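You operate a simulated robot arm through the tools that you are given. There is no shell and no other tool.

The job below is to be done with a simulated robot arm. You get a single attempt, and the scene is never put back.

TASK
The pink and black felts are on each other's ports: change them over and give one stroke.
Fine: leave both on the ports of their own colours; leave the other felts; leave the drive padlocked. Set down upright: what you pick out.

It is judged by the outcome, as a careful person would: the job done as asked, and still so three seconds after it is handed in. It fails if anything else is knocked over, pushed out of place, dropped, spilled or broken.

THE ROBOT
A 6-joint arm with a two-finger gripper, fixed in place. Base frame: the origin is on the floor under the middle of its stand, x ahead of it, y to its left, z up. Readings come in m, degrees, newtons and seconds.
With the tool pointing down near the work surface it reaches from about 0.14 to 0.68 m from the base axis. Its first joint turns from -66.0 to 66.0 degrees. Payload 2.45 kg.
Tool frame: the origin (TCP) lies between the finger pads and is the grasp point; the fingertips stand 0.03 m ahead of it; z points along the fingers, y is the line along which they close. The gripper opens to 0.106 m; its body begins 0.079 m behind the TCP.
Orientation is told as [roll, pitch, yaw] about the base's x, y, z axes, in that order, counted from this pose: with the fingers straight down and closing along the base's y, the tool's x points along the base's -x, its y along +y and its z along -z.

THE INTERFACE
- The arm moves only by the tool step_arm. Its argument "rows" is one flat list of numbers, 7 for each row, row after row: the shift along the tool's x, y, z in m, then the turn, a rotation vector about the tool's x, y, z in degrees, then the opening, from 0 (shut) to 1 (fully open). In form: [x, y, z, wx, wy, wz, jaw, x, y, z, wx, wy, wz, jaw, ...]. A call has 1 to 20 rows; each row is the pose to reach, as a shift and turn from the pose commanded when the call began, along the tool's axes at that moment. Each row takes 0.2 s and may step no farther than 0.05 m and 8.6 degrees from the row before; otherwise, or with a gripper value out of range, the whole call is refused. Where a pose cannot be reached the arm comes as near as it can. A force on the tool above 90 N (or 10 N above the force at the start of the call, whichever is more), or a blocked arm, ends the call early, and 0.2 s more pass. Each finger travels about 0.153 m/s and halts on what it meets, pressing with about 27 N; the grip force reading is that of the motor and also rises with nothing between the fingers. The clock runs only during rows and for 0.2 s after the last one: add rows that repeat a pose to give the fingers time. The reply holds the time, the measured pose of the TCP, the force on the tool along the base axes, the opening and the grip force, in the units named above and with some noise, with the torque about the TCP (base axes, N m) and any sound that the robot's microphone picked up, and new pictures: "pictures" is both (left out), scene, wrist or none.
- Cameras (640 x 400 px; columns grow to the right, rows downward): "scene" is fixed at [0.0769, 0.4366, 1.403]; the picture's right is [-0.49, -0.87, 0.00], its down [-0.49, 0.28, -0.82] and it looks along [0.72, -0.41, -0.57] (base axes); focal length 221 px, centre (320, 200). "wrist" rides on the gripper at [0.076, -0.002, -0.106] in the tool frame; the picture's right is [0.02, 1.00, 0.00], its down [-0.78, 0.02, -0.62] and it looks along [-0.62, 0.01, 0.78] (tool axes); focal length 247 px, centre (320, 200). There is no depth. A picture from a camera that has moved, and an enlarged one, comes with that camera's place and axes in the base frame and with its lens.
- zoom(camera, box): a new picture of the part [left, top, right, bottom] of that camera's present view, enlarged. No time passes.
- job_done(): hands the job in; it is judged then, once.

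Places have to be worked out from the pictures, the camera data and where the tool is seen. Open the gripper and draw the arm clear of the work before you hand the job in, unless the task says otherwise.

The tools are called after "Emit:" by a JSON object that holds its "api" and its "payload". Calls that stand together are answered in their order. step_arm: Moves the arm, as the interface text tells. Its arguments: {"type":"object","properties":{"rows":{"type":"array"},"pictures":{"type":"string","enum":["both","scene","wrist","none"]}},"required":["rows"]} The other tools are called the same way: zoom (camera, box) takes an enlarged picture of a part of a camera's view; job_done () hands the job in.

At the start:

```text
time_s: 0.0
tcp_pos: [0.3174, 0.0372, 1.2476]
ee_rot: [0.1, 0.1, -0.1]
wrist_force: [0.5, 0.4, -0.2]
ft_torque: [-0.02, 0.01, 0.0]
opening: 0.1059
gripper_force: 0.1
```

scene: 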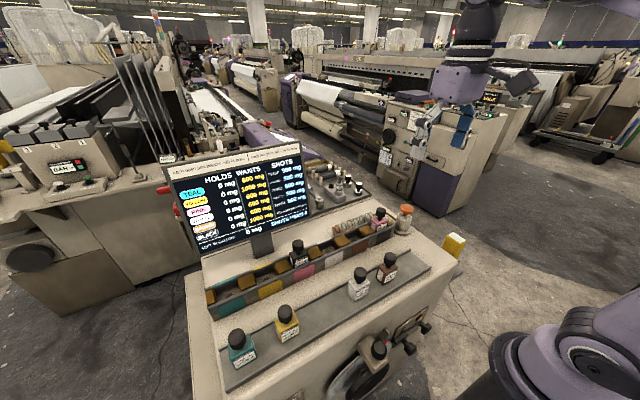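
wrist: 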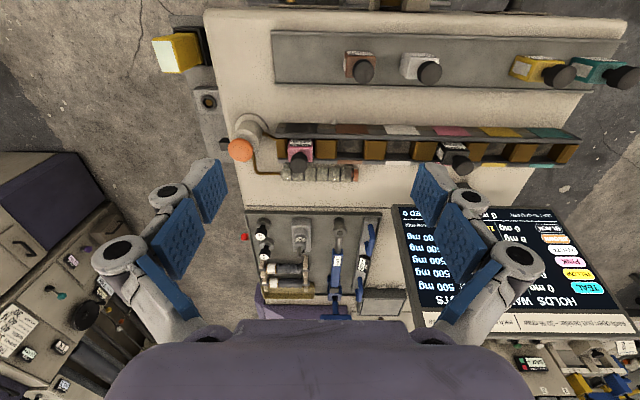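

I'll first look closely at the console before moving: the screen, the port rail, the bottle tray and the control panel.

Emit:
{"api": "zoom", "payload": {"camera": "scene", "box": [160, 130, 320, 260]}}

Emit:
{"api": "zoom", "payload": {"camera": "scene", "box": [190, 190, 430, 340]}}

Emit:
{"api": "zoom", "payload": {"camera": "wrist", "box": [220, 100, 600, 200]}}

Emit:
{"api": "zoom", "payload": {"camera": "wrist", "box": [380, 190, 640, 350]}}

Emit:
{"api": "zoom", "payload": {"camera": "wrist", "box": [220, 190, 420, 330]}}

Emit:
{"api": "zoom", "payload": {"camera": "scene", "box": [310, 290, 450, 400]}}

```text
3.08 times, centred on (240, 195) of scene
camera zoom: at [0.0769, 0.4366, 1.403], right [-0.49, -0.87, 0.0], down [-0.49, 0.28, -0.82], along [0.72, -0.41, -0.57], focal length 681 px, centre (566, 215)
```

zoom: 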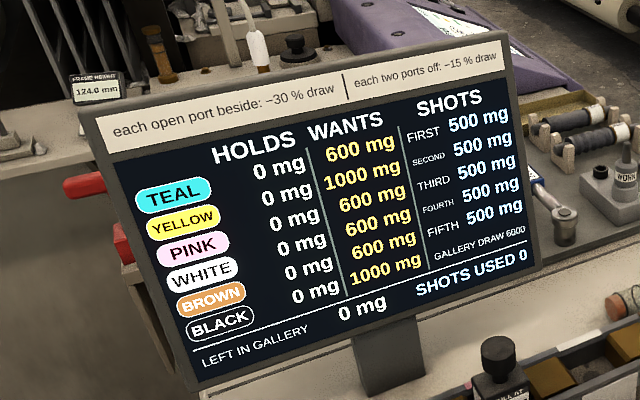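

```text
2.67 times, centred on (310, 265) of scene
camera zoom: at [0.0769, 0.4366, 1.403], right [-0.49, -0.87, 0.0], down [-0.49, 0.28, -0.82], along [0.72, -0.41, -0.57], focal length 590 px, centre (347, 27)
```

zoom: 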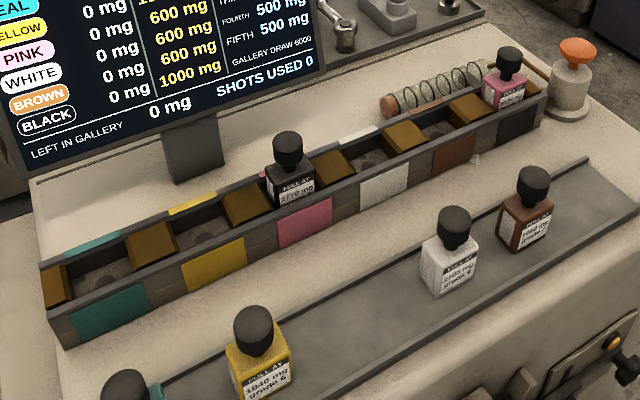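

```text
1.68 times, centred on (410, 150) of wrist
camera zoom: at [0.2411, 0.0356, 1.3549], right [-0.02, 1.0, 0.0], down [0.78, 0.02, 0.62], along [0.62, 0.01, -0.78], focal length 416 px, centre (168, 284)
```

zoom: 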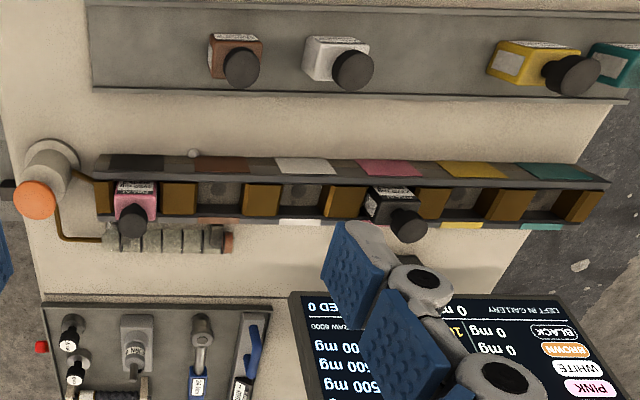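

```text
2.46 times, centred on (510, 270) of wrist
camera zoom: at [0.2411, 0.0356, 1.3549], right [-0.02, 1.0, 0.0], down [0.78, 0.02, 0.62], along [0.62, 0.01, -0.78], focal length 608 px, centre (-148, 28)
```

zoom: 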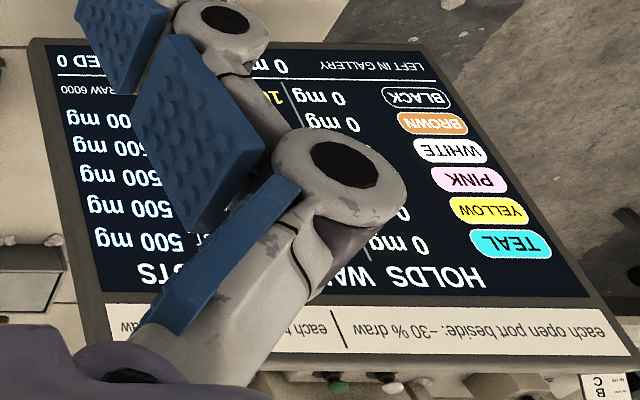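

```text
2.86 times, centred on (320, 260) of wrist
camera zoom: at [0.2411, 0.0356, 1.3549], right [-0.02, 1.0, 0.0], down [0.78, 0.02, 0.62], along [0.62, 0.01, -0.78], focal length 706 px, centre (320, 29)
```

zoom: 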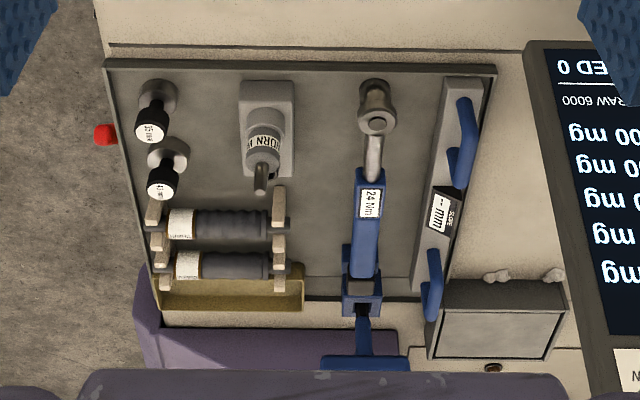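

```text
3.64 times, centred on (380, 345) of scene
camera zoom: at [0.0769, 0.4366, 1.403], right [-0.49, -0.87, 0.0], down [-0.49, 0.28, -0.82], along [0.72, -0.41, -0.57], focal length 805 px, centre (102, -327)
```

zoom: 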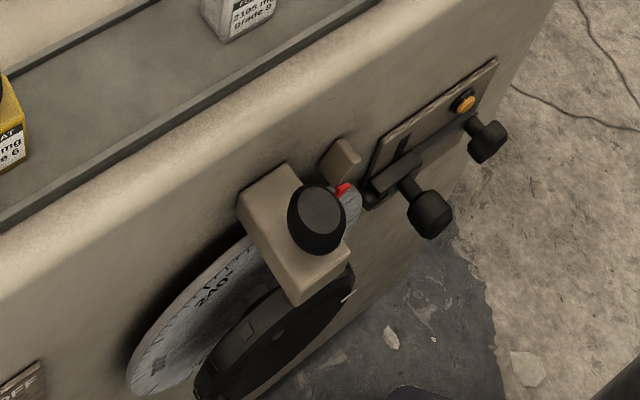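

The labels on the bottles and the controls matter, so I zoom in tighter on each of them.

Emit:
{"api": "zoom", "payload": {"camera": "scene", "box": [335, 195, 425, 250]}}

Emit:
{"api": "zoom", "payload": {"camera": "scene", "box": [270, 230, 330, 270]}}

Emit:
{"api": "zoom", "payload": {"camera": "scene", "box": [200, 290, 320, 380]}}

Emit:
{"api": "zoom", "payload": {"camera": "scene", "box": [340, 240, 420, 310]}}

Emit:
{"api": "zoom", "payload": {"camera": "scene", "box": [420, 210, 500, 290]}}

Emit:
{"api": "zoom", "payload": {"camera": "wrist", "box": [210, 90, 370, 190]}}

Emit:
{"api": "zoom", "payload": {"camera": "wrist", "box": [140, 10, 250, 110]}}

Emit:
{"api": "zoom", "payload": {"camera": "wrist", "box": [230, 0, 460, 40]}}

Emit:
{"api": "zoom", "payload": {"camera": "scene", "box": [295, 340, 395, 400]}}

Emit:
{"api": "zoom", "payload": {"camera": "scene", "box": [380, 300, 450, 360]}}

Emit:
{"api": "zoom", "payload": {"camera": "scene", "box": [0, 100, 200, 260]}}

Emit:
{"api": "zoom", "payload": {"camera": "scene", "box": [290, 140, 370, 210]}}

```text
7.11 times, centred on (380, 222) of scene
camera zoom: at [0.0769, 0.4366, 1.403], right [-0.49, -0.87, 0.0], down [-0.49, 0.28, -0.82], along [0.72, -0.41, -0.57], focal length 1574 px, centre (-107, 40)
```

zoom: 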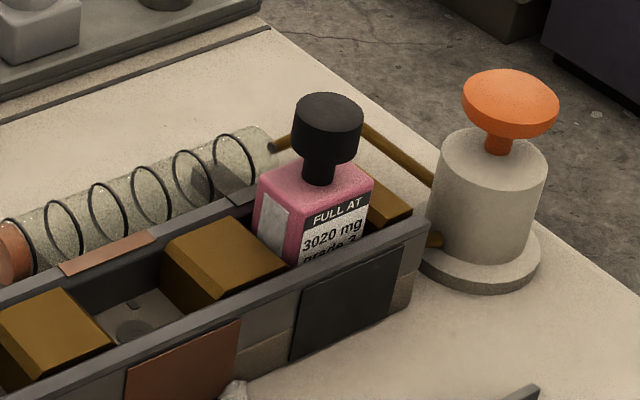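

```text
10.00 times, centred on (300, 250) of scene
camera zoom: at [0.0769, 0.4366, 1.403], right [-0.49, -0.87, 0.0], down [-0.49, 0.28, -0.82], along [0.72, -0.41, -0.57], focal length 2213 px, centre (520, -300)
```

zoom: 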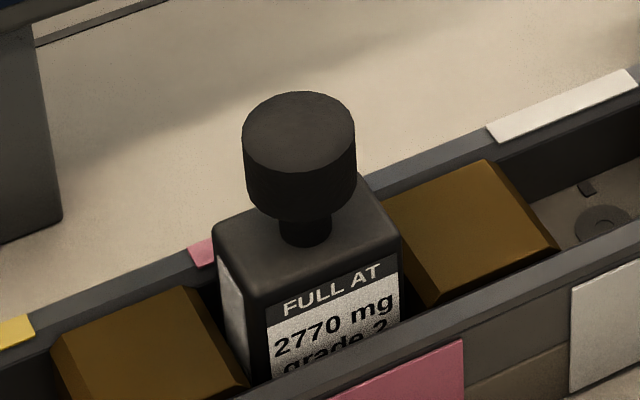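

```text
4.44 times, centred on (260, 335) of scene
camera zoom: at [0.0769, 0.4366, 1.403], right [-0.49, -0.87, 0.0], down [-0.49, 0.28, -0.82], along [0.72, -0.41, -0.57], focal length 983 px, centre (587, -400)
```

zoom: 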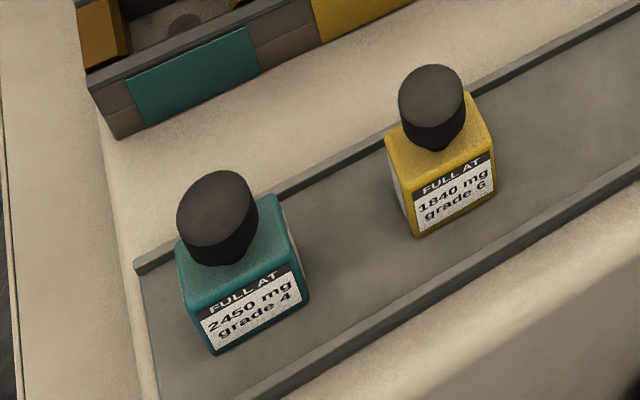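

```text
5.71 times, centred on (380, 275) of scene
camera zoom: at [0.0769, 0.4366, 1.403], right [-0.49, -0.87, 0.0], down [-0.49, 0.28, -0.82], along [0.72, -0.41, -0.57], focal length 1264 px, centre (-23, -229)
```

zoom: 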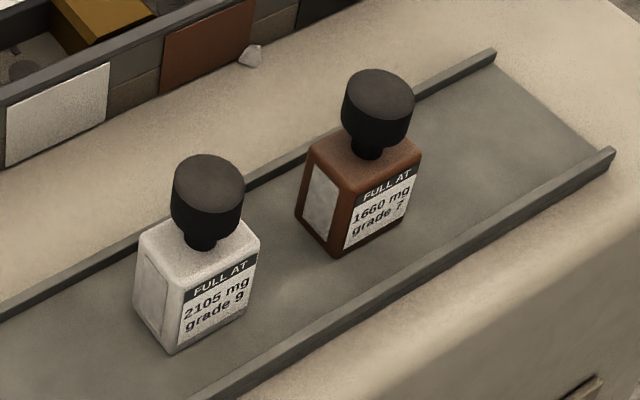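

```text
5.00 times, centred on (460, 250) of scene
camera zoom: at [0.0769, 0.4366, 1.403], right [-0.49, -0.87, 0.0], down [-0.49, 0.28, -0.82], along [0.72, -0.41, -0.57], focal length 1106 px, centre (-380, -50)
```

zoom: 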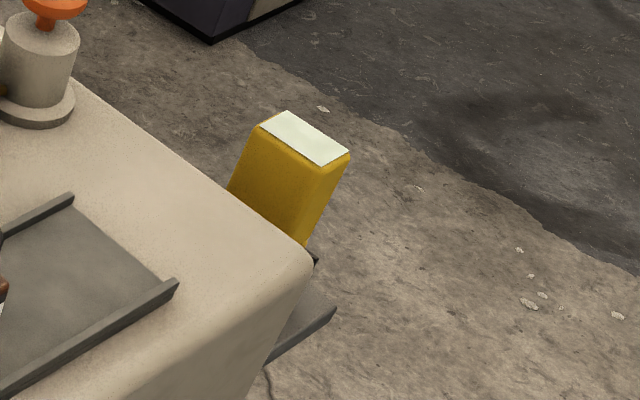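

```text
4.00 times, centred on (290, 140) of wrist
camera zoom: at [0.2411, 0.0356, 1.3549], right [-0.02, 1.0, 0.0], down [0.78, 0.02, 0.62], along [0.62, 0.01, -0.78], focal length 988 px, centre (440, 440)
```

zoom: 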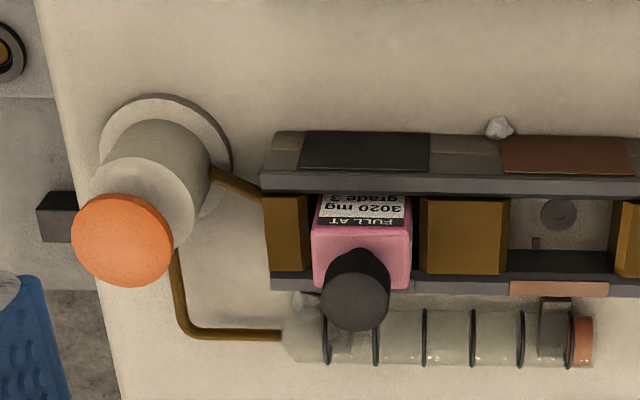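

```text
4.00 times, centred on (195, 60) of wrist
camera zoom: at [0.2411, 0.0356, 1.3549], right [-0.02, 1.0, 0.0], down [0.78, 0.02, 0.62], along [0.62, 0.01, -0.78], focal length 988 px, centre (820, 760)
```

zoom: 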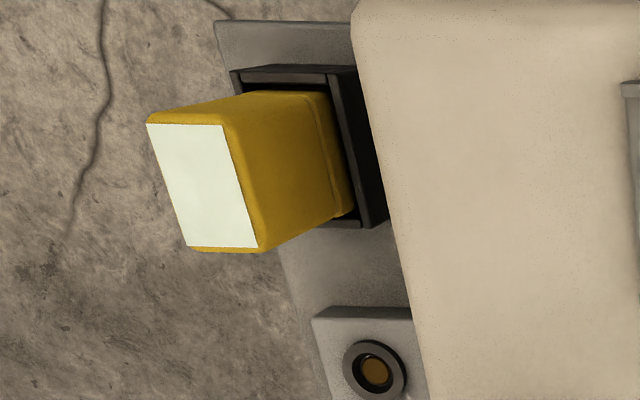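

```text
2.78 times, centred on (345, 20) of wrist
camera zoom: at [0.2411, 0.0356, 1.3549], right [-0.02, 1.0, 0.0], down [0.78, 0.02, 0.62], along [0.62, 0.01, -0.78], focal length 687 px, centre (250, 701)
```

zoom: 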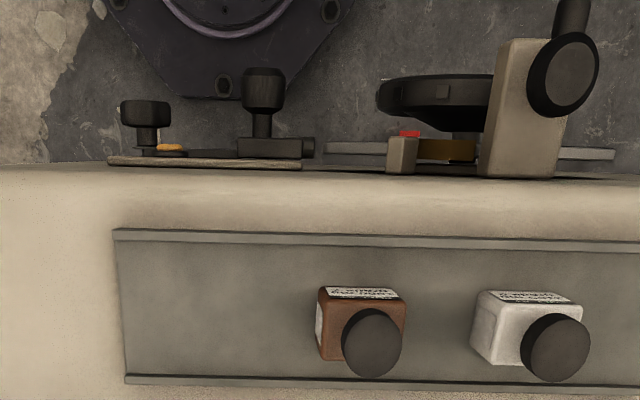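

```text
6.40 times, centred on (345, 370) of scene
camera zoom: at [0.0769, 0.4366, 1.403], right [-0.49, -0.87, 0.0], down [-0.49, 0.28, -0.82], along [0.72, -0.41, -0.57], focal length 1416 px, centre (160, -888)
```

zoom: 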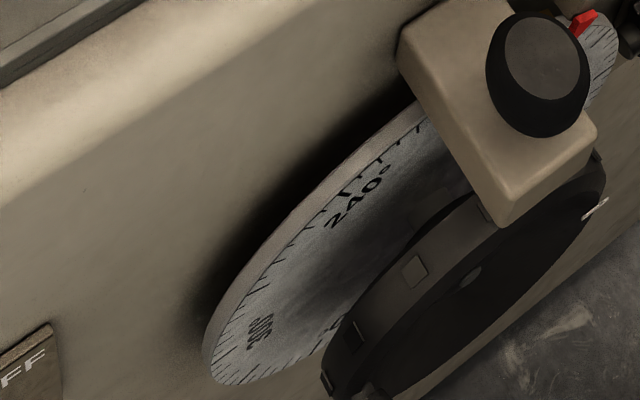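

```text
6.67 times, centred on (415, 330) of scene
camera zoom: at [0.0769, 0.4366, 1.403], right [-0.49, -0.87, 0.0], down [-0.49, 0.28, -0.82], along [0.72, -0.41, -0.57], focal length 1475 px, centre (-313, -667)
```

zoom: 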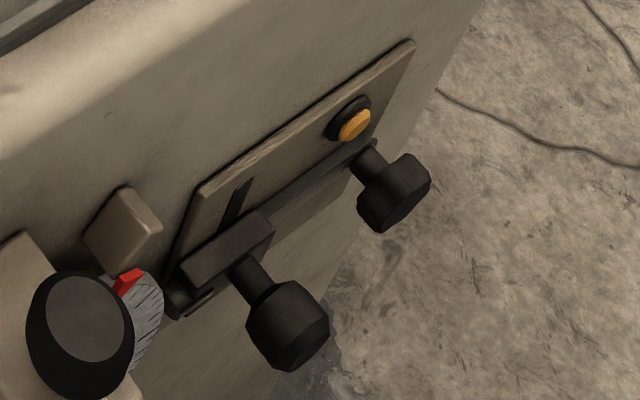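

```text
2.50 times, centred on (100, 180) of scene
camera zoom: at [0.0769, 0.4366, 1.403], right [-0.49, -0.87, 0.0], down [-0.49, 0.28, -0.82], along [0.72, -0.41, -0.57], focal length 553 px, centre (870, 250)
```

zoom: 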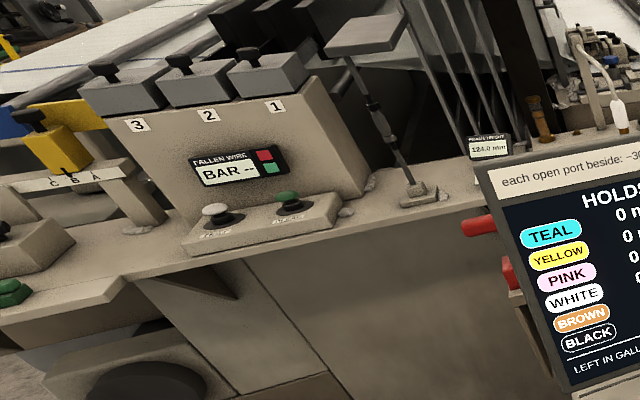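

```text
5.71 times, centred on (330, 175) of scene
camera zoom: at [0.0769, 0.4366, 1.403], right [-0.49, -0.87, 0.0], down [-0.49, 0.28, -0.82], along [0.72, -0.41, -0.57], focal length 1264 px, centre (263, 343)
```

zoom: 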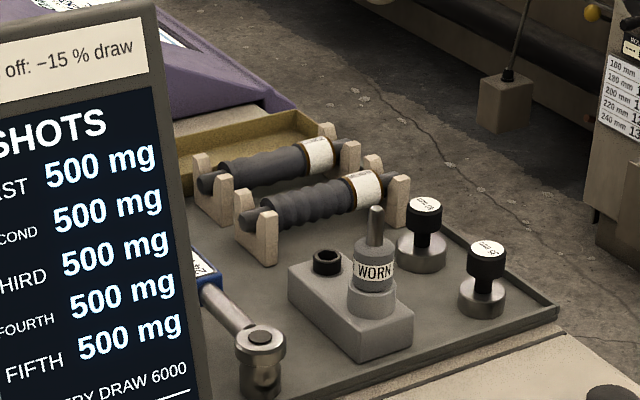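

The readout shows black on the pink port (y≈0.285) and pink on the black port (y≈0.00). Both sit in the rail at x≈0.457, with cap tops at z≈0.987. The orange-topped pump is at about (0.45, -0.10). I'm moving above the black bottle, staying high, to refine these positions.

Emit:
{"api": "step_arm", "payload": {"rows": [-0.0174, 0.031, 0.0147, 0, 0, 0, 0.8, -0.0349, 0.062, 0.0294, 0, 0, 0, 0.7, -0.0523, 0.0929, 0.0441, 0, 0, 0, 0.6, -0.0698, 0.1239, 0.0588, 0, 0, 0, 0.6, -0.0872, 0.1549, 0.0735, 0, 0, 0, 0.6, -0.1047, 0.1859, 0.0882, 0, 0, 0, 0.6, -0.1221, 0.2168, 0.1029, 0, 0, 0, 0.6, -0.1396, 0.2478, 0.1176, 0, 0, 0, 0.6]}}

```text
time_s: 1.8
tcp_pos: [0.4602, 0.2835, 1.1338]
ee_rot: [0.0, -0.1, 0.1]
wrist_force: [0.5, -1.0, -0.1]
ft_torque: [-0.03, 0.03, 0.03]
opening: 0.0635
gripper_force: 0.1
camera wrist: at [0.3834, 0.2813, 1.2397], right [-0.02, 1.0, 0.0], down [0.78, 0.02, 0.62], along [0.62, 0.01, -0.78], focal length 247 px, centre (320, 200)
```

scene: 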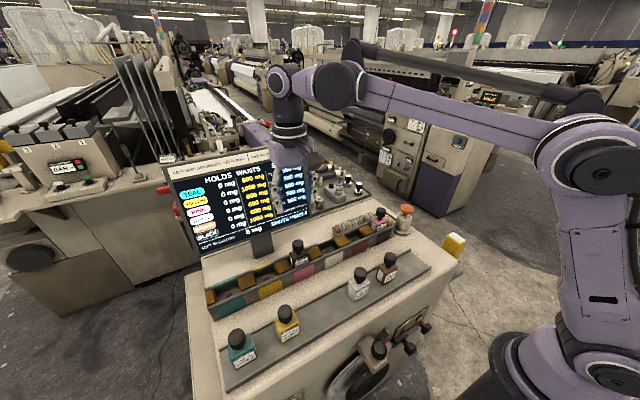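
wrist: 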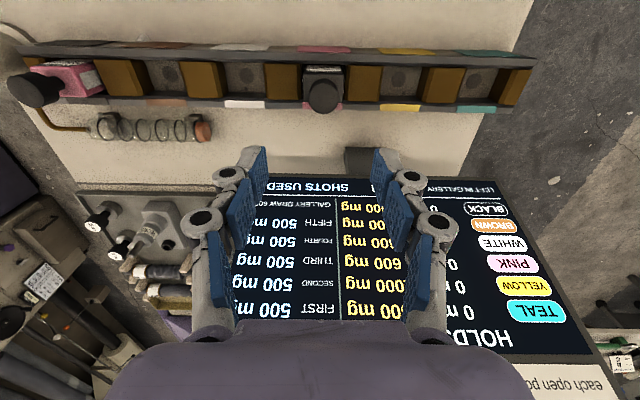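

The arm seems to be partly hidden behind the screen in the scene view, so I'm zooming in to see where the gripper sits relative to the display.

Emit:
{"api": "zoom", "payload": {"camera": "scene", "box": [220, 60, 400, 280]}}

Emit:
{"api": "zoom", "payload": {"camera": "wrist", "box": [180, 20, 460, 220]}}

```text
1.82 times, centred on (310, 170) of scene
camera zoom: at [0.0769, 0.4366, 1.403], right [-0.49, -0.87, 0.0], down [-0.49, 0.28, -0.82], along [0.72, -0.41, -0.57], focal length 402 px, centre (338, 254)
```

zoom: 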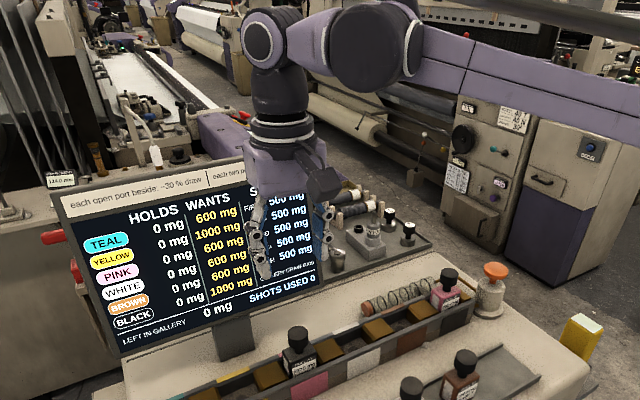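

```text
2.00 times, centred on (320, 120) of wrist
camera zoom: at [0.3834, 0.2813, 1.2397], right [-0.02, 1.0, 0.0], down [0.78, 0.02, 0.62], along [0.62, 0.01, -0.78], focal length 494 px, centre (320, 360)
```

zoom: 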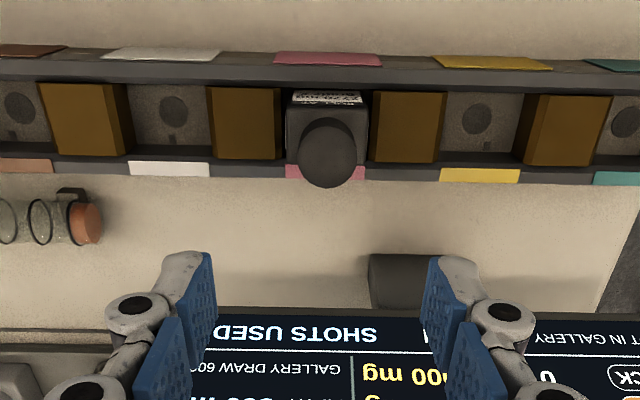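

The gripper is in front of the screen with room to spare. The wrist view puts the black cap at about (0.453, 0.285), so I'm descending partway, with a settling row, to recheck the alignment.

Emit:
{"api": "step_arm", "payload": {"rows": [0.002, 0.0, 0.035, 0, 0, 0, 0.6, 0.004, 0.0, 0.07, 0, 0, 0, 0.6, 0.004, 0.0, 0.09, 0, 0, 0, 0.6, 0.004, 0.0, 0.09, 0, 0, 0, 0.6]}}

```text
time_s: 2.8
tcp_pos: [0.4535, 0.2852, 1.0414]
ee_rot: [0.0, 0.0, 0.0]
wrist_force: [-0.2, -0.4, -0.7]
ft_torque: [0.01, 0.02, -0.01]
opening: 0.0637
gripper_force: 0.1
camera wrist: at [0.3766, 0.2826, 1.1483], right [-0.02, 1.0, 0.0], down [0.78, 0.02, 0.62], along [0.62, 0.01, -0.78], focal length 247 px, centre (320, 200)
```

scene: 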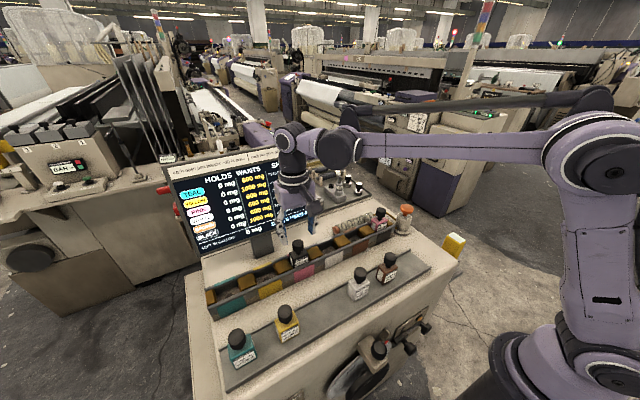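
wrist: 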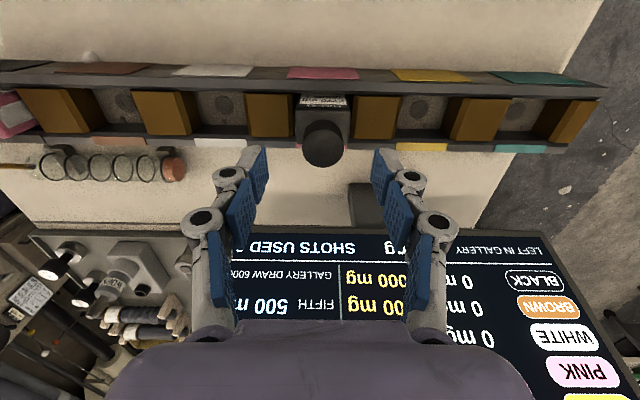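

Emit:
{"api": "zoom", "payload": {"camera": "wrist", "box": [220, 60, 420, 200]}}

Emit:
{"api": "zoom", "payload": {"camera": "scene", "box": [230, 180, 370, 280]}}

```text
2.86 times, centred on (320, 130) of wrist
camera zoom: at [0.3766, 0.2826, 1.1483], right [-0.02, 1.0, 0.0], down [0.78, 0.02, 0.62], along [0.62, 0.01, -0.78], focal length 706 px, centre (320, 400)
```

zoom: 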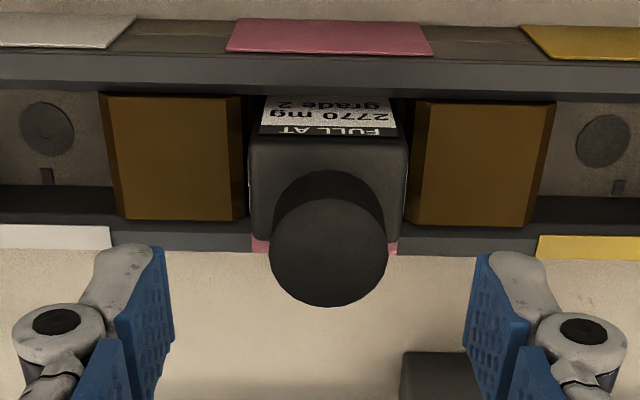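

```text
4.00 times, centred on (300, 230) of scene
camera zoom: at [0.0769, 0.4366, 1.403], right [-0.49, -0.87, 0.0], down [-0.49, 0.28, -0.82], along [0.72, -0.41, -0.57], focal length 885 px, centre (400, 80)
```

zoom: 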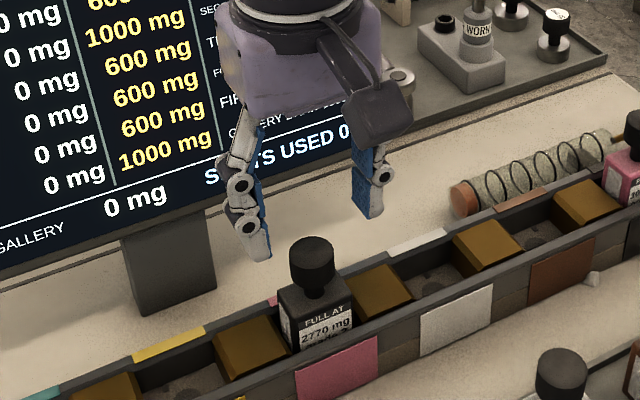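

The cap is about 29 mm across and centred near (0.455, 0.2855), with its top at z≈0.993. The fingers straddle it evenly. I'm lowering until the fingertips sit just above the bottle shoulder, then checking before closing.

Emit:
{"api": "step_arm", "payload": {"rows": [-0.002, 0.0005, 0.02, 0, 0, 0, 0.6, -0.002, 0.0005, 0.035, 0, 0, 0, 0.6, -0.002, 0.0005, 0.044, 0, 0, 0, 0.6, -0.002, 0.0005, 0.044, 0, 0, 0, 0.6]}}

Emit:
{"api": "zoom", "payload": {"camera": "wrist", "box": [220, 80, 420, 220]}}

Emit:
{"api": "zoom", "payload": {"camera": "scene", "box": [255, 200, 345, 270]}}

```text
time_s: 3.8
tcp_pos: [0.4552, 0.2853, 0.9957]
ee_rot: [0.0, -0.1, 0.1]
wrist_force: [0.3, 0.5, -0.4]
ft_torque: [-0.01, 0.0, -0.01]
opening: 0.0631
gripper_force: 0.1
camera wrist: at [0.3796, 0.2832, 1.1029], right [-0.02, 1.0, 0.0], down [0.78, 0.02, 0.62], along [0.62, 0.01, -0.78], focal length 247 px, centre (320, 200)
```

scene: 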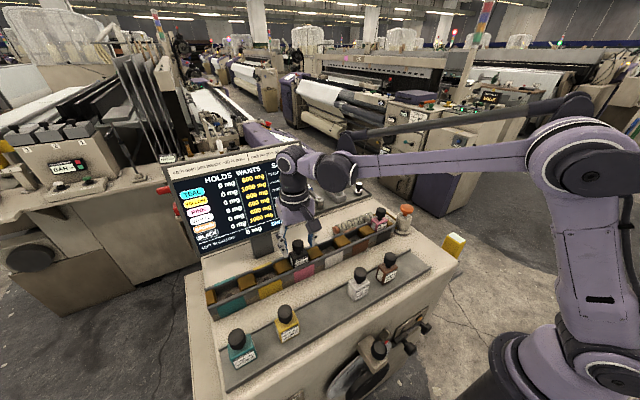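
wrist: 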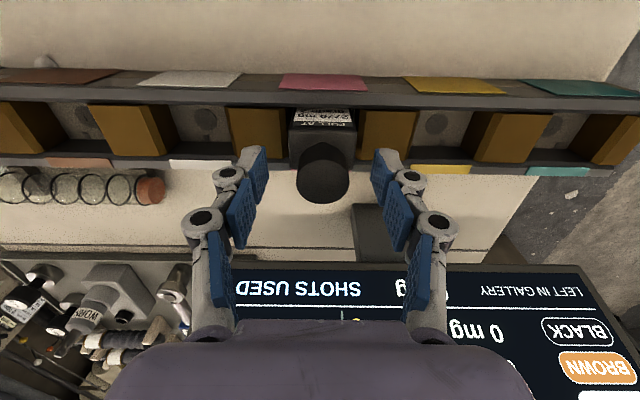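

```text
2.86 times, centred on (320, 150) of wrist
camera zoom: at [0.3796, 0.2832, 1.1029], right [-0.02, 1.0, 0.0], down [0.78, 0.02, 0.62], along [0.62, 0.01, -0.78], focal length 706 px, centre (320, 343)
```

zoom: 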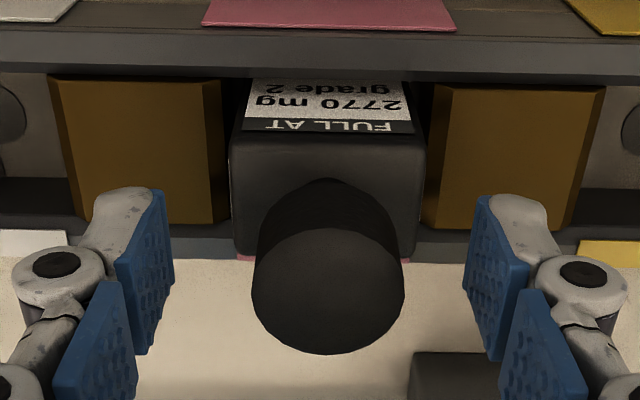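

```text
5.71 times, centred on (300, 235) of scene
camera zoom: at [0.0769, 0.4366, 1.403], right [-0.49, -0.87, 0.0], down [-0.49, 0.28, -0.82], along [0.72, -0.41, -0.57], focal length 1264 px, centre (434, 0)
```

zoom: 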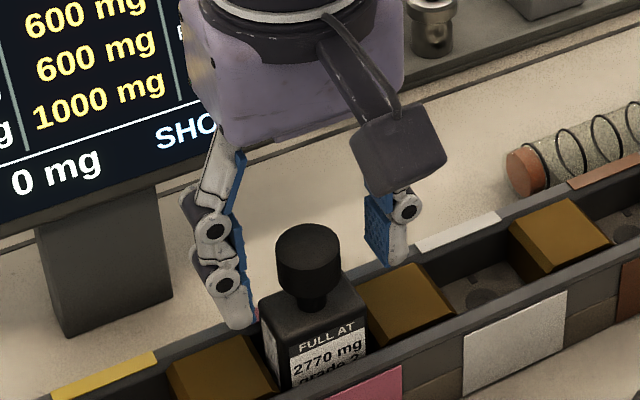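

The fingers straddle the cap with the tips about 9 mm above the shoulder, and the cap is roughly 1 mm to the +y side. I'll nudge +y, close on the cap, and check the grip.

Emit:
{"api": "step_arm", "payload": {"rows": [0, 0.001, 0, 0, 0, 0, 0.6, 0, 0.001, 0, 0, 0, 0, 0.4, 0, 0.001, 0, 0, 0, 0, 0.2, 0, 0.001, 0, 0, 0, 0, 0.15, 0, 0.001, 0, 0, 0, 0, 0.15], "pictures": "wrist"}}

Emit:
{"api": "zoom", "payload": {"camera": "wrist", "box": [220, 80, 420, 220]}}

Emit:
{"api": "zoom", "payload": {"camera": "scene", "box": [255, 200, 345, 270]}}

```text
time_s: 5.0
tcp_pos: [0.4558, 0.2874, 0.9952]
ee_rot: [-0.1, 0.0, 0.0]
wrist_force: [0.5, 0.9, 2.3]
ft_torque: [0.06, -0.04, -0.01]
opening: 0.0277
gripper_force: 27.4
camera wrist: at [0.3786, 0.2846, 1.1031], right [-0.02, 1.0, 0.0], down [0.78, 0.02, 0.62], along [0.62, 0.01, -0.78], focal length 247 px, centre (320, 200)
```

wrist: 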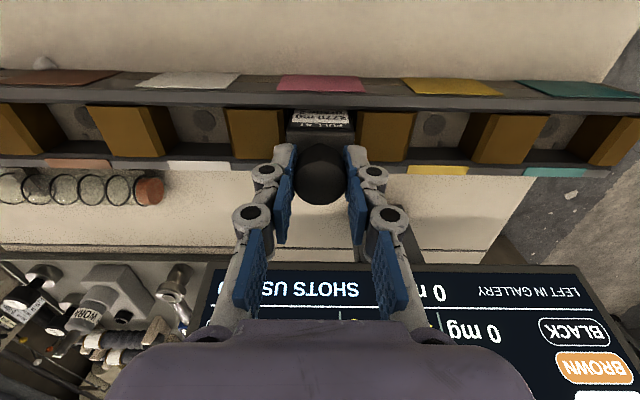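

```text
2.86 times, centred on (320, 150) of wrist
camera zoom: at [0.3786, 0.2846, 1.1031], right [-0.02, 1.0, 0.0], down [0.78, 0.02, 0.62], along [0.62, 0.01, -0.78], focal length 706 px, centre (320, 343)
```

zoom: 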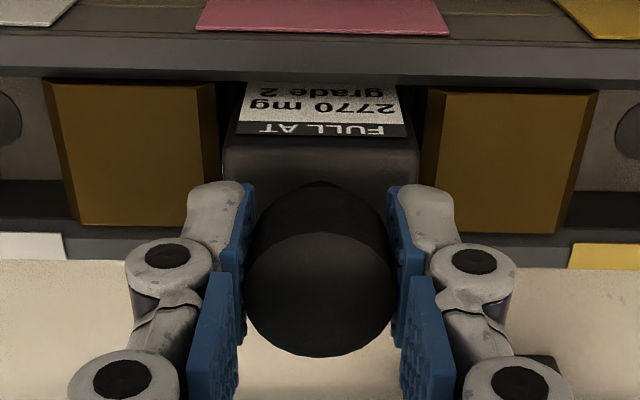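

```text
5.71 times, centred on (300, 235) of scene
camera zoom: at [0.0768, 0.4366, 1.403], right [-0.49, -0.87, 0.0], down [-0.49, 0.28, -0.82], along [0.72, -0.41, -0.57], focal length 1264 px, centre (434, 0)
```

zoom: 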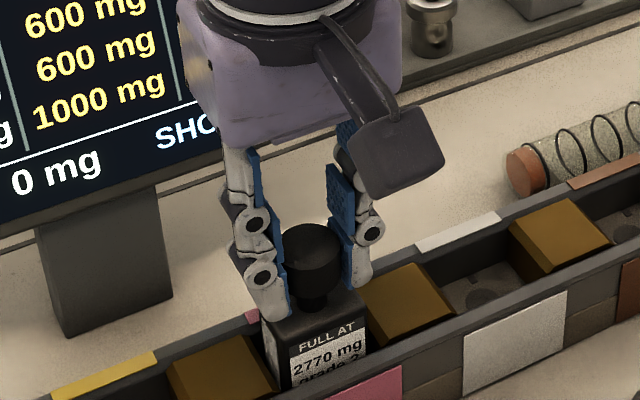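

The cap is gripped at 27 N with a 27.7 mm opening, and the bottle hasn't tilted. I'm lifting it straight up slowly to see that it comes free.

Emit:
{"api": "step_arm", "payload": {"rows": [0, 0, -0.005, 0, 0, 0, 0.15, 0, 0, -0.012, 0, 0, 0, 0.15, 0, 0, -0.022, 0, 0, 0, 0.15, 0, 0, -0.037, 0, 0, 0, 0.15, 0, 0, -0.057, 0, 0, 0, 0.15, 0, 0, -0.08, 0, 0, 0, 0.15, 0, 0, -0.08, 0, 0, 0, 0.15]}}

Emit:
{"api": "zoom", "payload": {"camera": "scene", "box": [240, 180, 360, 270]}}

Emit:
{"api": "zoom", "payload": {"camera": "wrist", "box": [220, 60, 420, 200]}}

```text
time_s: 6.6
tcp_pos: [0.4554, 0.2853, 1.0752]
ee_rot: [0.0, 0.1, 0.0]
wrist_force: [-0.2, -0.1, -1.3]
ft_torque: [-0.01, -0.03, 0.01]
opening: 0.0277
gripper_force: 26.9
camera wrist: at [0.3786, 0.2833, 1.1828], right [-0.02, 1.0, 0.0], down [0.78, 0.02, 0.62], along [0.62, 0.01, -0.78], focal length 247 px, centre (320, 200)
```

scene: 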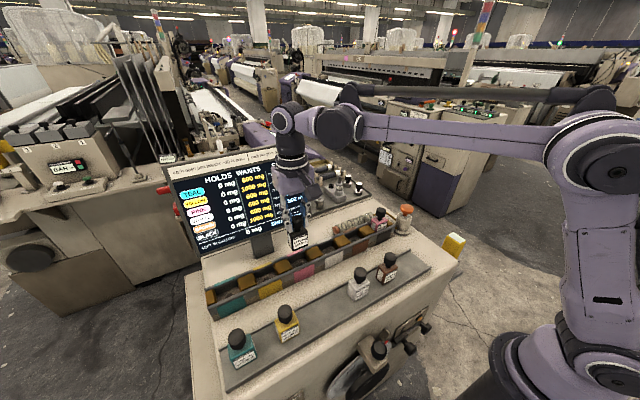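
wrist: 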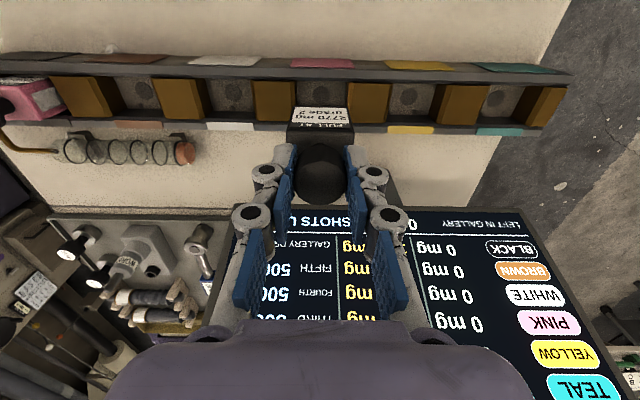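

```text
4.44 times, centred on (300, 225) of scene
camera zoom: at [0.0769, 0.4366, 1.403], right [-0.49, -0.87, 0.0], down [-0.49, 0.28, -0.82], along [0.72, -0.41, -0.57], focal length 983 px, centre (409, 89)
```

zoom: 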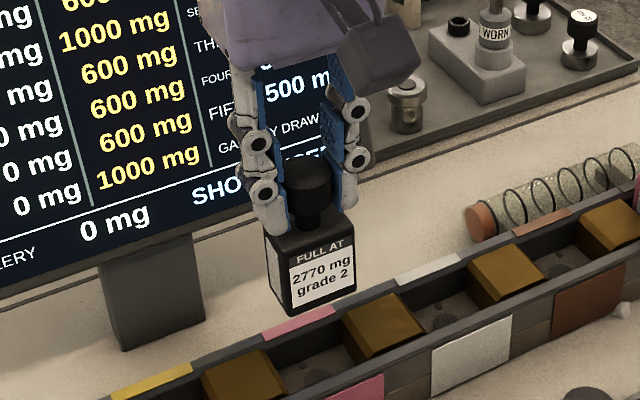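

```text
2.86 times, centred on (320, 130) of wrist
camera zoom: at [0.3786, 0.2833, 1.1828], right [-0.02, 1.0, 0.0], down [0.78, 0.02, 0.62], along [0.62, 0.01, -0.78], focal length 706 px, centre (320, 400)
```

zoom: 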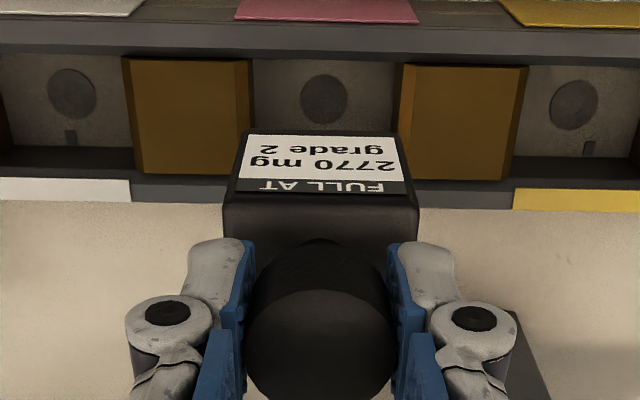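

The black bottle is out and hanging upright. I'll carry it straight back (−x) to over the free gap on the tray between white and yellow, then look again.

Emit:
{"api": "step_arm", "payload": {"rows": [0.03, 0, -0.005, 0, 0, 0, 0.15, 0.065, 0, -0.005, 0, 0, 0, 0.15, 0.1, 0, -0.005, 0, 0, 0, 0.15, 0.13, 0, -0.005, 0, 0, 0, 0.15, 0.139, 0, -0.005, 0, 0, 0, 0.15, 0.139, 0, -0.005, 0, 0, 0, 0.15]}}

Emit:
{"api": "zoom", "payload": {"camera": "scene", "box": [220, 200, 400, 360]}}

Emit:
{"api": "zoom", "payload": {"camera": "wrist", "box": [170, 60, 470, 260]}}

```text
time_s: 8.0
tcp_pos: [0.3173, 0.2868, 1.0811]
ee_rot: [0.1, -0.1, 0.0]
wrist_force: [0.0, 0.3, -1.3]
ft_torque: [0.0, 0.0, -0.01]
opening: 0.0276
gripper_force: 27.2
camera wrist: at [0.2397, 0.2842, 1.1884], right [-0.02, 1.0, 0.0], down [0.78, 0.02, 0.62], along [0.62, 0.01, -0.78], focal length 247 px, centre (320, 200)
```

scene: 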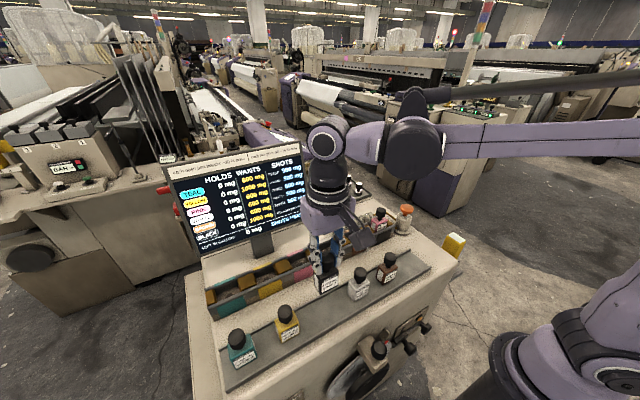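
wrist: 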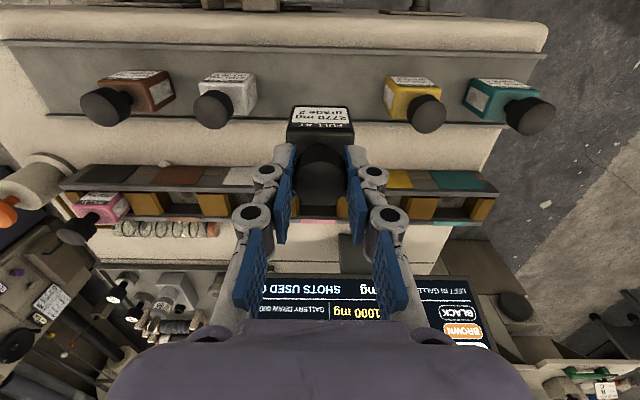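

```text
2.50 times, centred on (310, 280) of scene
camera zoom: at [0.0769, 0.4366, 1.403], right [-0.49, -0.87, 0.0], down [-0.49, 0.28, -0.82], along [0.72, -0.41, -0.57], focal length 553 px, centre (345, 0)
```

zoom: 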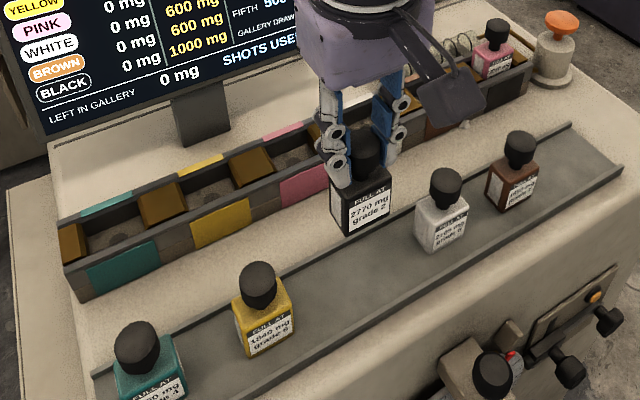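

```text
2.00 times, centred on (320, 160) of wrist
camera zoom: at [0.2397, 0.2842, 1.1884], right [-0.02, 1.0, 0.0], down [0.78, 0.02, 0.62], along [0.62, 0.01, -0.78], focal length 494 px, centre (320, 280)
```

zoom: 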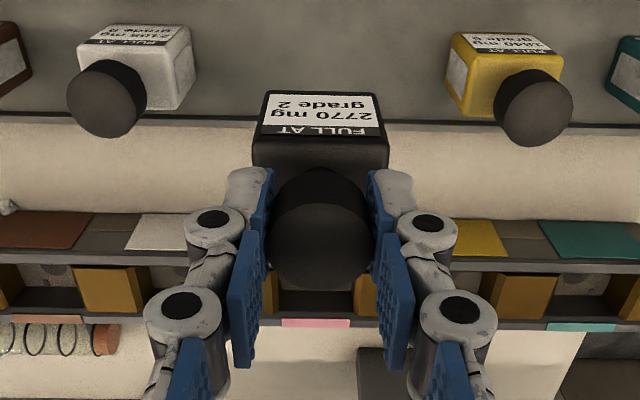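

White sits at (0.312, 0.195) and yellow at (0.312, 0.376), so the gap is centred below the gripper and inside the tray lips. I'm lowering to just above the tray and checking the force.

Emit:
{"api": "step_arm", "payload": {"rows": [0, 0, 0.03, 0, 0, 0, 0.15, 0, 0, 0.06, 0, 0, 0, 0.15, 0, 0, 0.078, 0, 0, 0, 0.15, 0, 0, 0.086, 0, 0, 0, 0.15, 0, 0, 0.086, 0, 0, 0, 0.15]}}

Emit:
{"api": "zoom", "payload": {"camera": "scene", "box": [270, 230, 380, 320]}}

Emit:
{"api": "zoom", "payload": {"camera": "wrist", "box": [170, 20, 470, 220]}}

```text
time_s: 9.2
tcp_pos: [0.3167, 0.288, 0.9971]
ee_rot: [-0.1, 0.0, 0.0]
wrist_force: [0.8, 0.7, 0.0]
ft_torque: [0.0, -0.02, 0.0]
opening: 0.0273
gripper_force: 27.0
camera wrist: at [0.2395, 0.2852, 1.104], right [-0.02, 1.0, 0.0], down [0.78, 0.02, 0.62], along [0.62, 0.01, -0.78], focal length 247 px, centre (320, 200)
```

scene: 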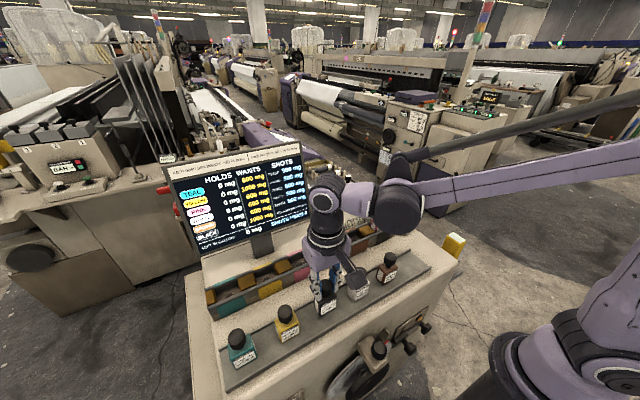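
wrist: 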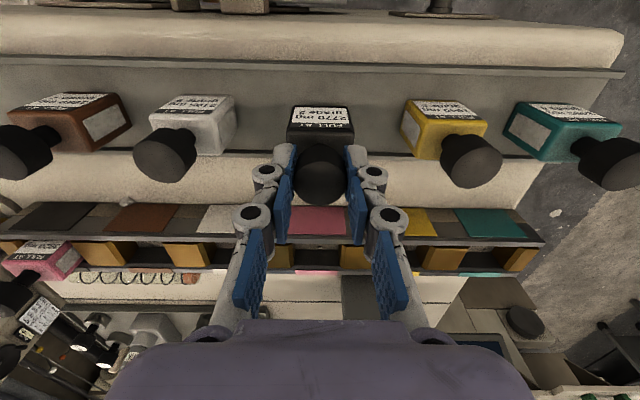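

```text
4.44 times, centred on (325, 275) of scene
camera zoom: at [0.0769, 0.4366, 1.403], right [-0.49, -0.87, 0.0], down [-0.49, 0.28, -0.82], along [0.72, -0.41, -0.57], focal length 983 px, centre (298, -133)
```

zoom: 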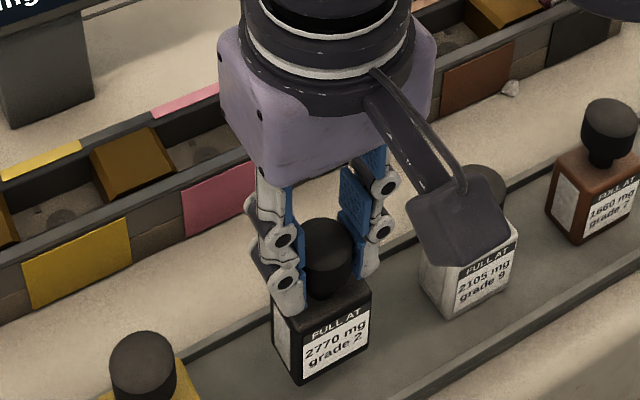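

```text
2.00 times, centred on (320, 120) of wrist
camera zoom: at [0.2395, 0.2852, 1.104], right [-0.02, 1.0, 0.0], down [0.78, 0.02, 0.62], along [0.62, 0.01, -0.78], focal length 494 px, centre (320, 360)
```

zoom: 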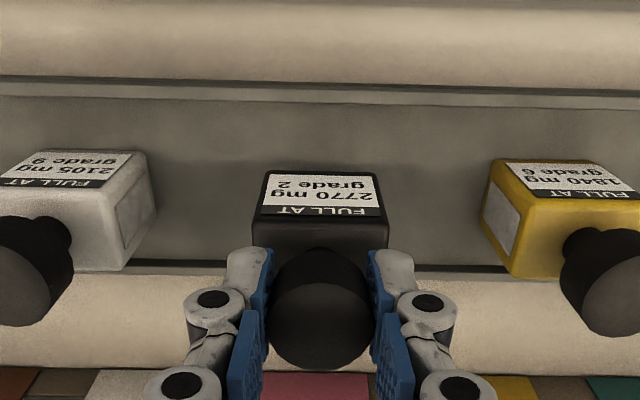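

Black is still roughly 12–20 mm above the tray and is in line with its neighbours. I'm continuing down in small steps, watching the vertical force for contact.

Emit:
{"api": "step_arm", "payload": {"rows": [0, 0, 0.004, 0, 0, 0, 0.15, 0, 0, 0.008, 0, 0, 0, 0.15, 0, 0, 0.008, 0, 0, 0, 0.15], "pictures": "none"}}

Emit:
{"api": "step_arm", "payload": {"rows": [0, 0, 0.003, 0, 0, 0, 0.15, 0, 0, 0.003, 0, 0, 0, 0.15], "pictures": "scene"}}

Emit:
{"api": "zoom", "payload": {"camera": "scene", "box": [270, 230, 380, 320]}}

```text
time_s: 10.0
tcp_pos: [0.3162, 0.2871, 0.9866]
ee_rot: [0.0, 0.0, 0.1]
wrist_force: [0.7, -0.2, -1.9]
ft_torque: [0.01, 0.01, -0.02]
opening: 0.0274
gripper_force: 27.1
```

```text
time_s: 10.6
tcp_pos: [0.3173, 0.2869, 0.9838]
ee_rot: [0.0, 0.0, 0.0]
wrist_force: [-0.4, -0.8, -0.5]
ft_torque: [0.03, 0.04, 0.0]
opening: 0.0276
gripper_force: 26.7
```

scene: 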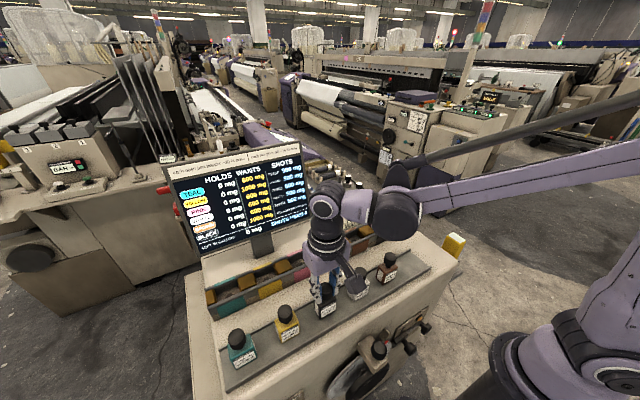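

```text
4.44 times, centred on (325, 275) of scene
camera zoom: at [0.0769, 0.4366, 1.403], right [-0.49, -0.87, 0.0], down [-0.49, 0.28, -0.82], along [0.72, -0.41, -0.57], focal length 983 px, centre (298, -133)
```

zoom: 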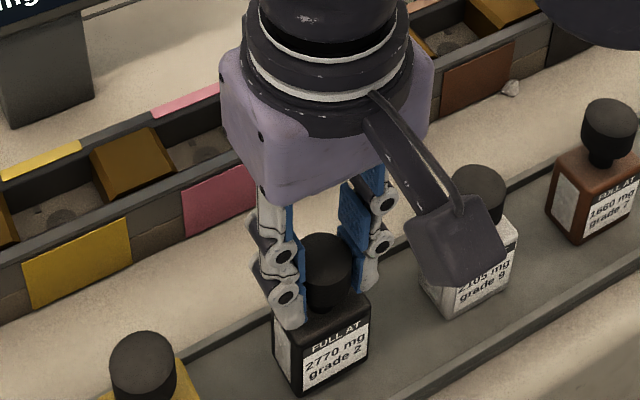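

There's no contact yet, since Fz still shows only the bottle's weight. I'm stepping down another 3 mm at a time.

Emit:
{"api": "step_arm", "payload": {"rows": [0, 0, 0.003, 0, 0, 0, 0.15, 0, 0, 0.003, 0, 0, 0, 0.15], "pictures": "none"}}

Emit:
{"api": "step_arm", "payload": {"rows": [0, 0, 0.003, 0, 0, 0, 0.15, 0, 0, 0.003, 0, 0, 0, 0.15], "pictures": "none"}}

```text
time_s: 11.2
tcp_pos: [0.3164, 0.2865, 0.9806]
ee_rot: [0.0, -0.1, 0.0]
wrist_force: [-0.2, 0.5, -0.5]
ft_torque: [0.0, 0.02, 0.01]
opening: 0.0276
gripper_force: 26.9
```

```text
time_s: 11.8
tcp_pos: [0.317, 0.2867, 0.9775]
ee_rot: [0.1, 0.0, 0.0]
wrist_force: [0.6, -0.7, 5.8]
ft_torque: [0.0, -0.06, 0.0]
opening: 0.0273
gripper_force: 27.2
```

Contact: Fz rose to +5.8 N at a commanded z of 0.978, so the bottle is standing on the tray. I'm opening the jaw, letting it settle, then checking it stays upright.

Emit:
{"api": "step_arm", "payload": {"rows": [0, 0, -0.0005, 0, 0, 0, 0.2, 0, 0, -0.0005, 0, 0, 0, 0.35, 0, 0, -0.0005, 0, 0, 0, 0.5, 0, 0, -0.0005, 0, 0, 0, 0.5]}}

Emit:
{"api": "zoom", "payload": {"camera": "scene", "box": [270, 230, 380, 320]}}

Emit:
{"api": "zoom", "payload": {"camera": "wrist", "box": [170, 20, 470, 220]}}

```text
time_s: 12.8
tcp_pos: [0.3181, 0.2874, 0.978]
ee_rot: [0.0, 0.0, 0.0]
wrist_force: [0.9, 0.9, 0.8]
ft_torque: [-0.01, 0.02, 0.01]
opening: 0.0529
gripper_force: 0.0
camera wrist: at [0.2403, 0.2848, 1.0861], right [-0.02, 1.0, 0.0], down [0.78, 0.02, 0.62], along [0.62, 0.01, -0.78], focal length 247 px, centre (320, 200)
```

scene: 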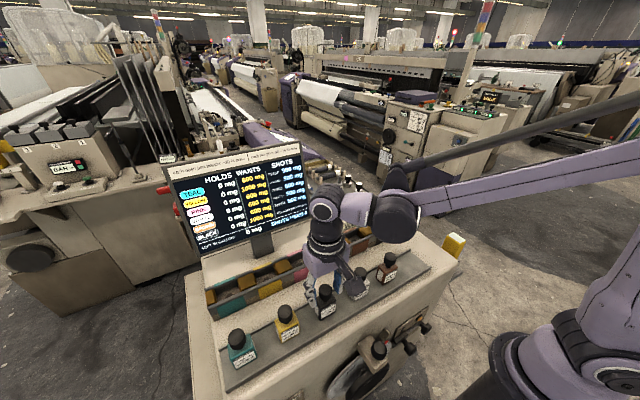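
wrist: 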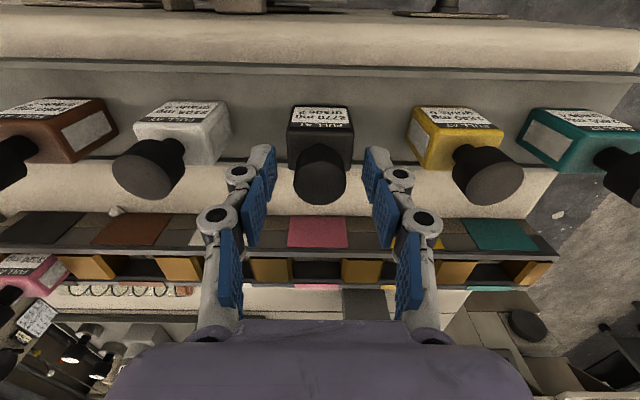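

```text
4.44 times, centred on (325, 275) of scene
camera zoom: at [0.0769, 0.4366, 1.403], right [-0.49, -0.87, 0.0], down [-0.49, 0.28, -0.82], along [0.72, -0.41, -0.57], focal length 983 px, centre (298, -133)
```

zoom: 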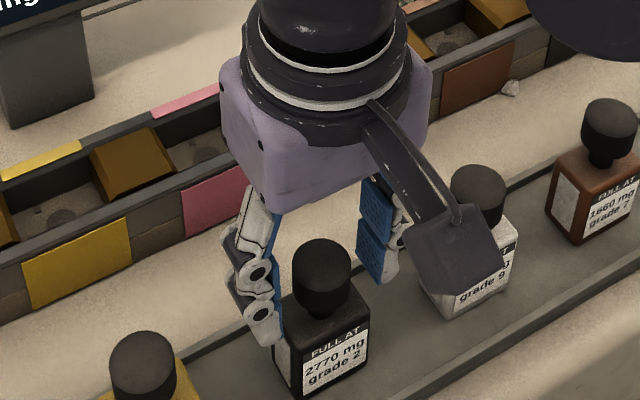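

```text
2.00 times, centred on (320, 120) of wrist
camera zoom: at [0.2403, 0.2848, 1.0861], right [-0.02, 1.0, 0.0], down [0.78, 0.02, 0.62], along [0.62, 0.01, -0.78], focal length 494 px, centre (320, 360)
```

zoom: 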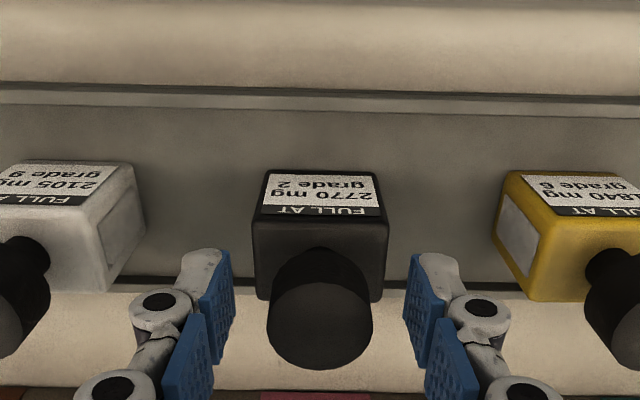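

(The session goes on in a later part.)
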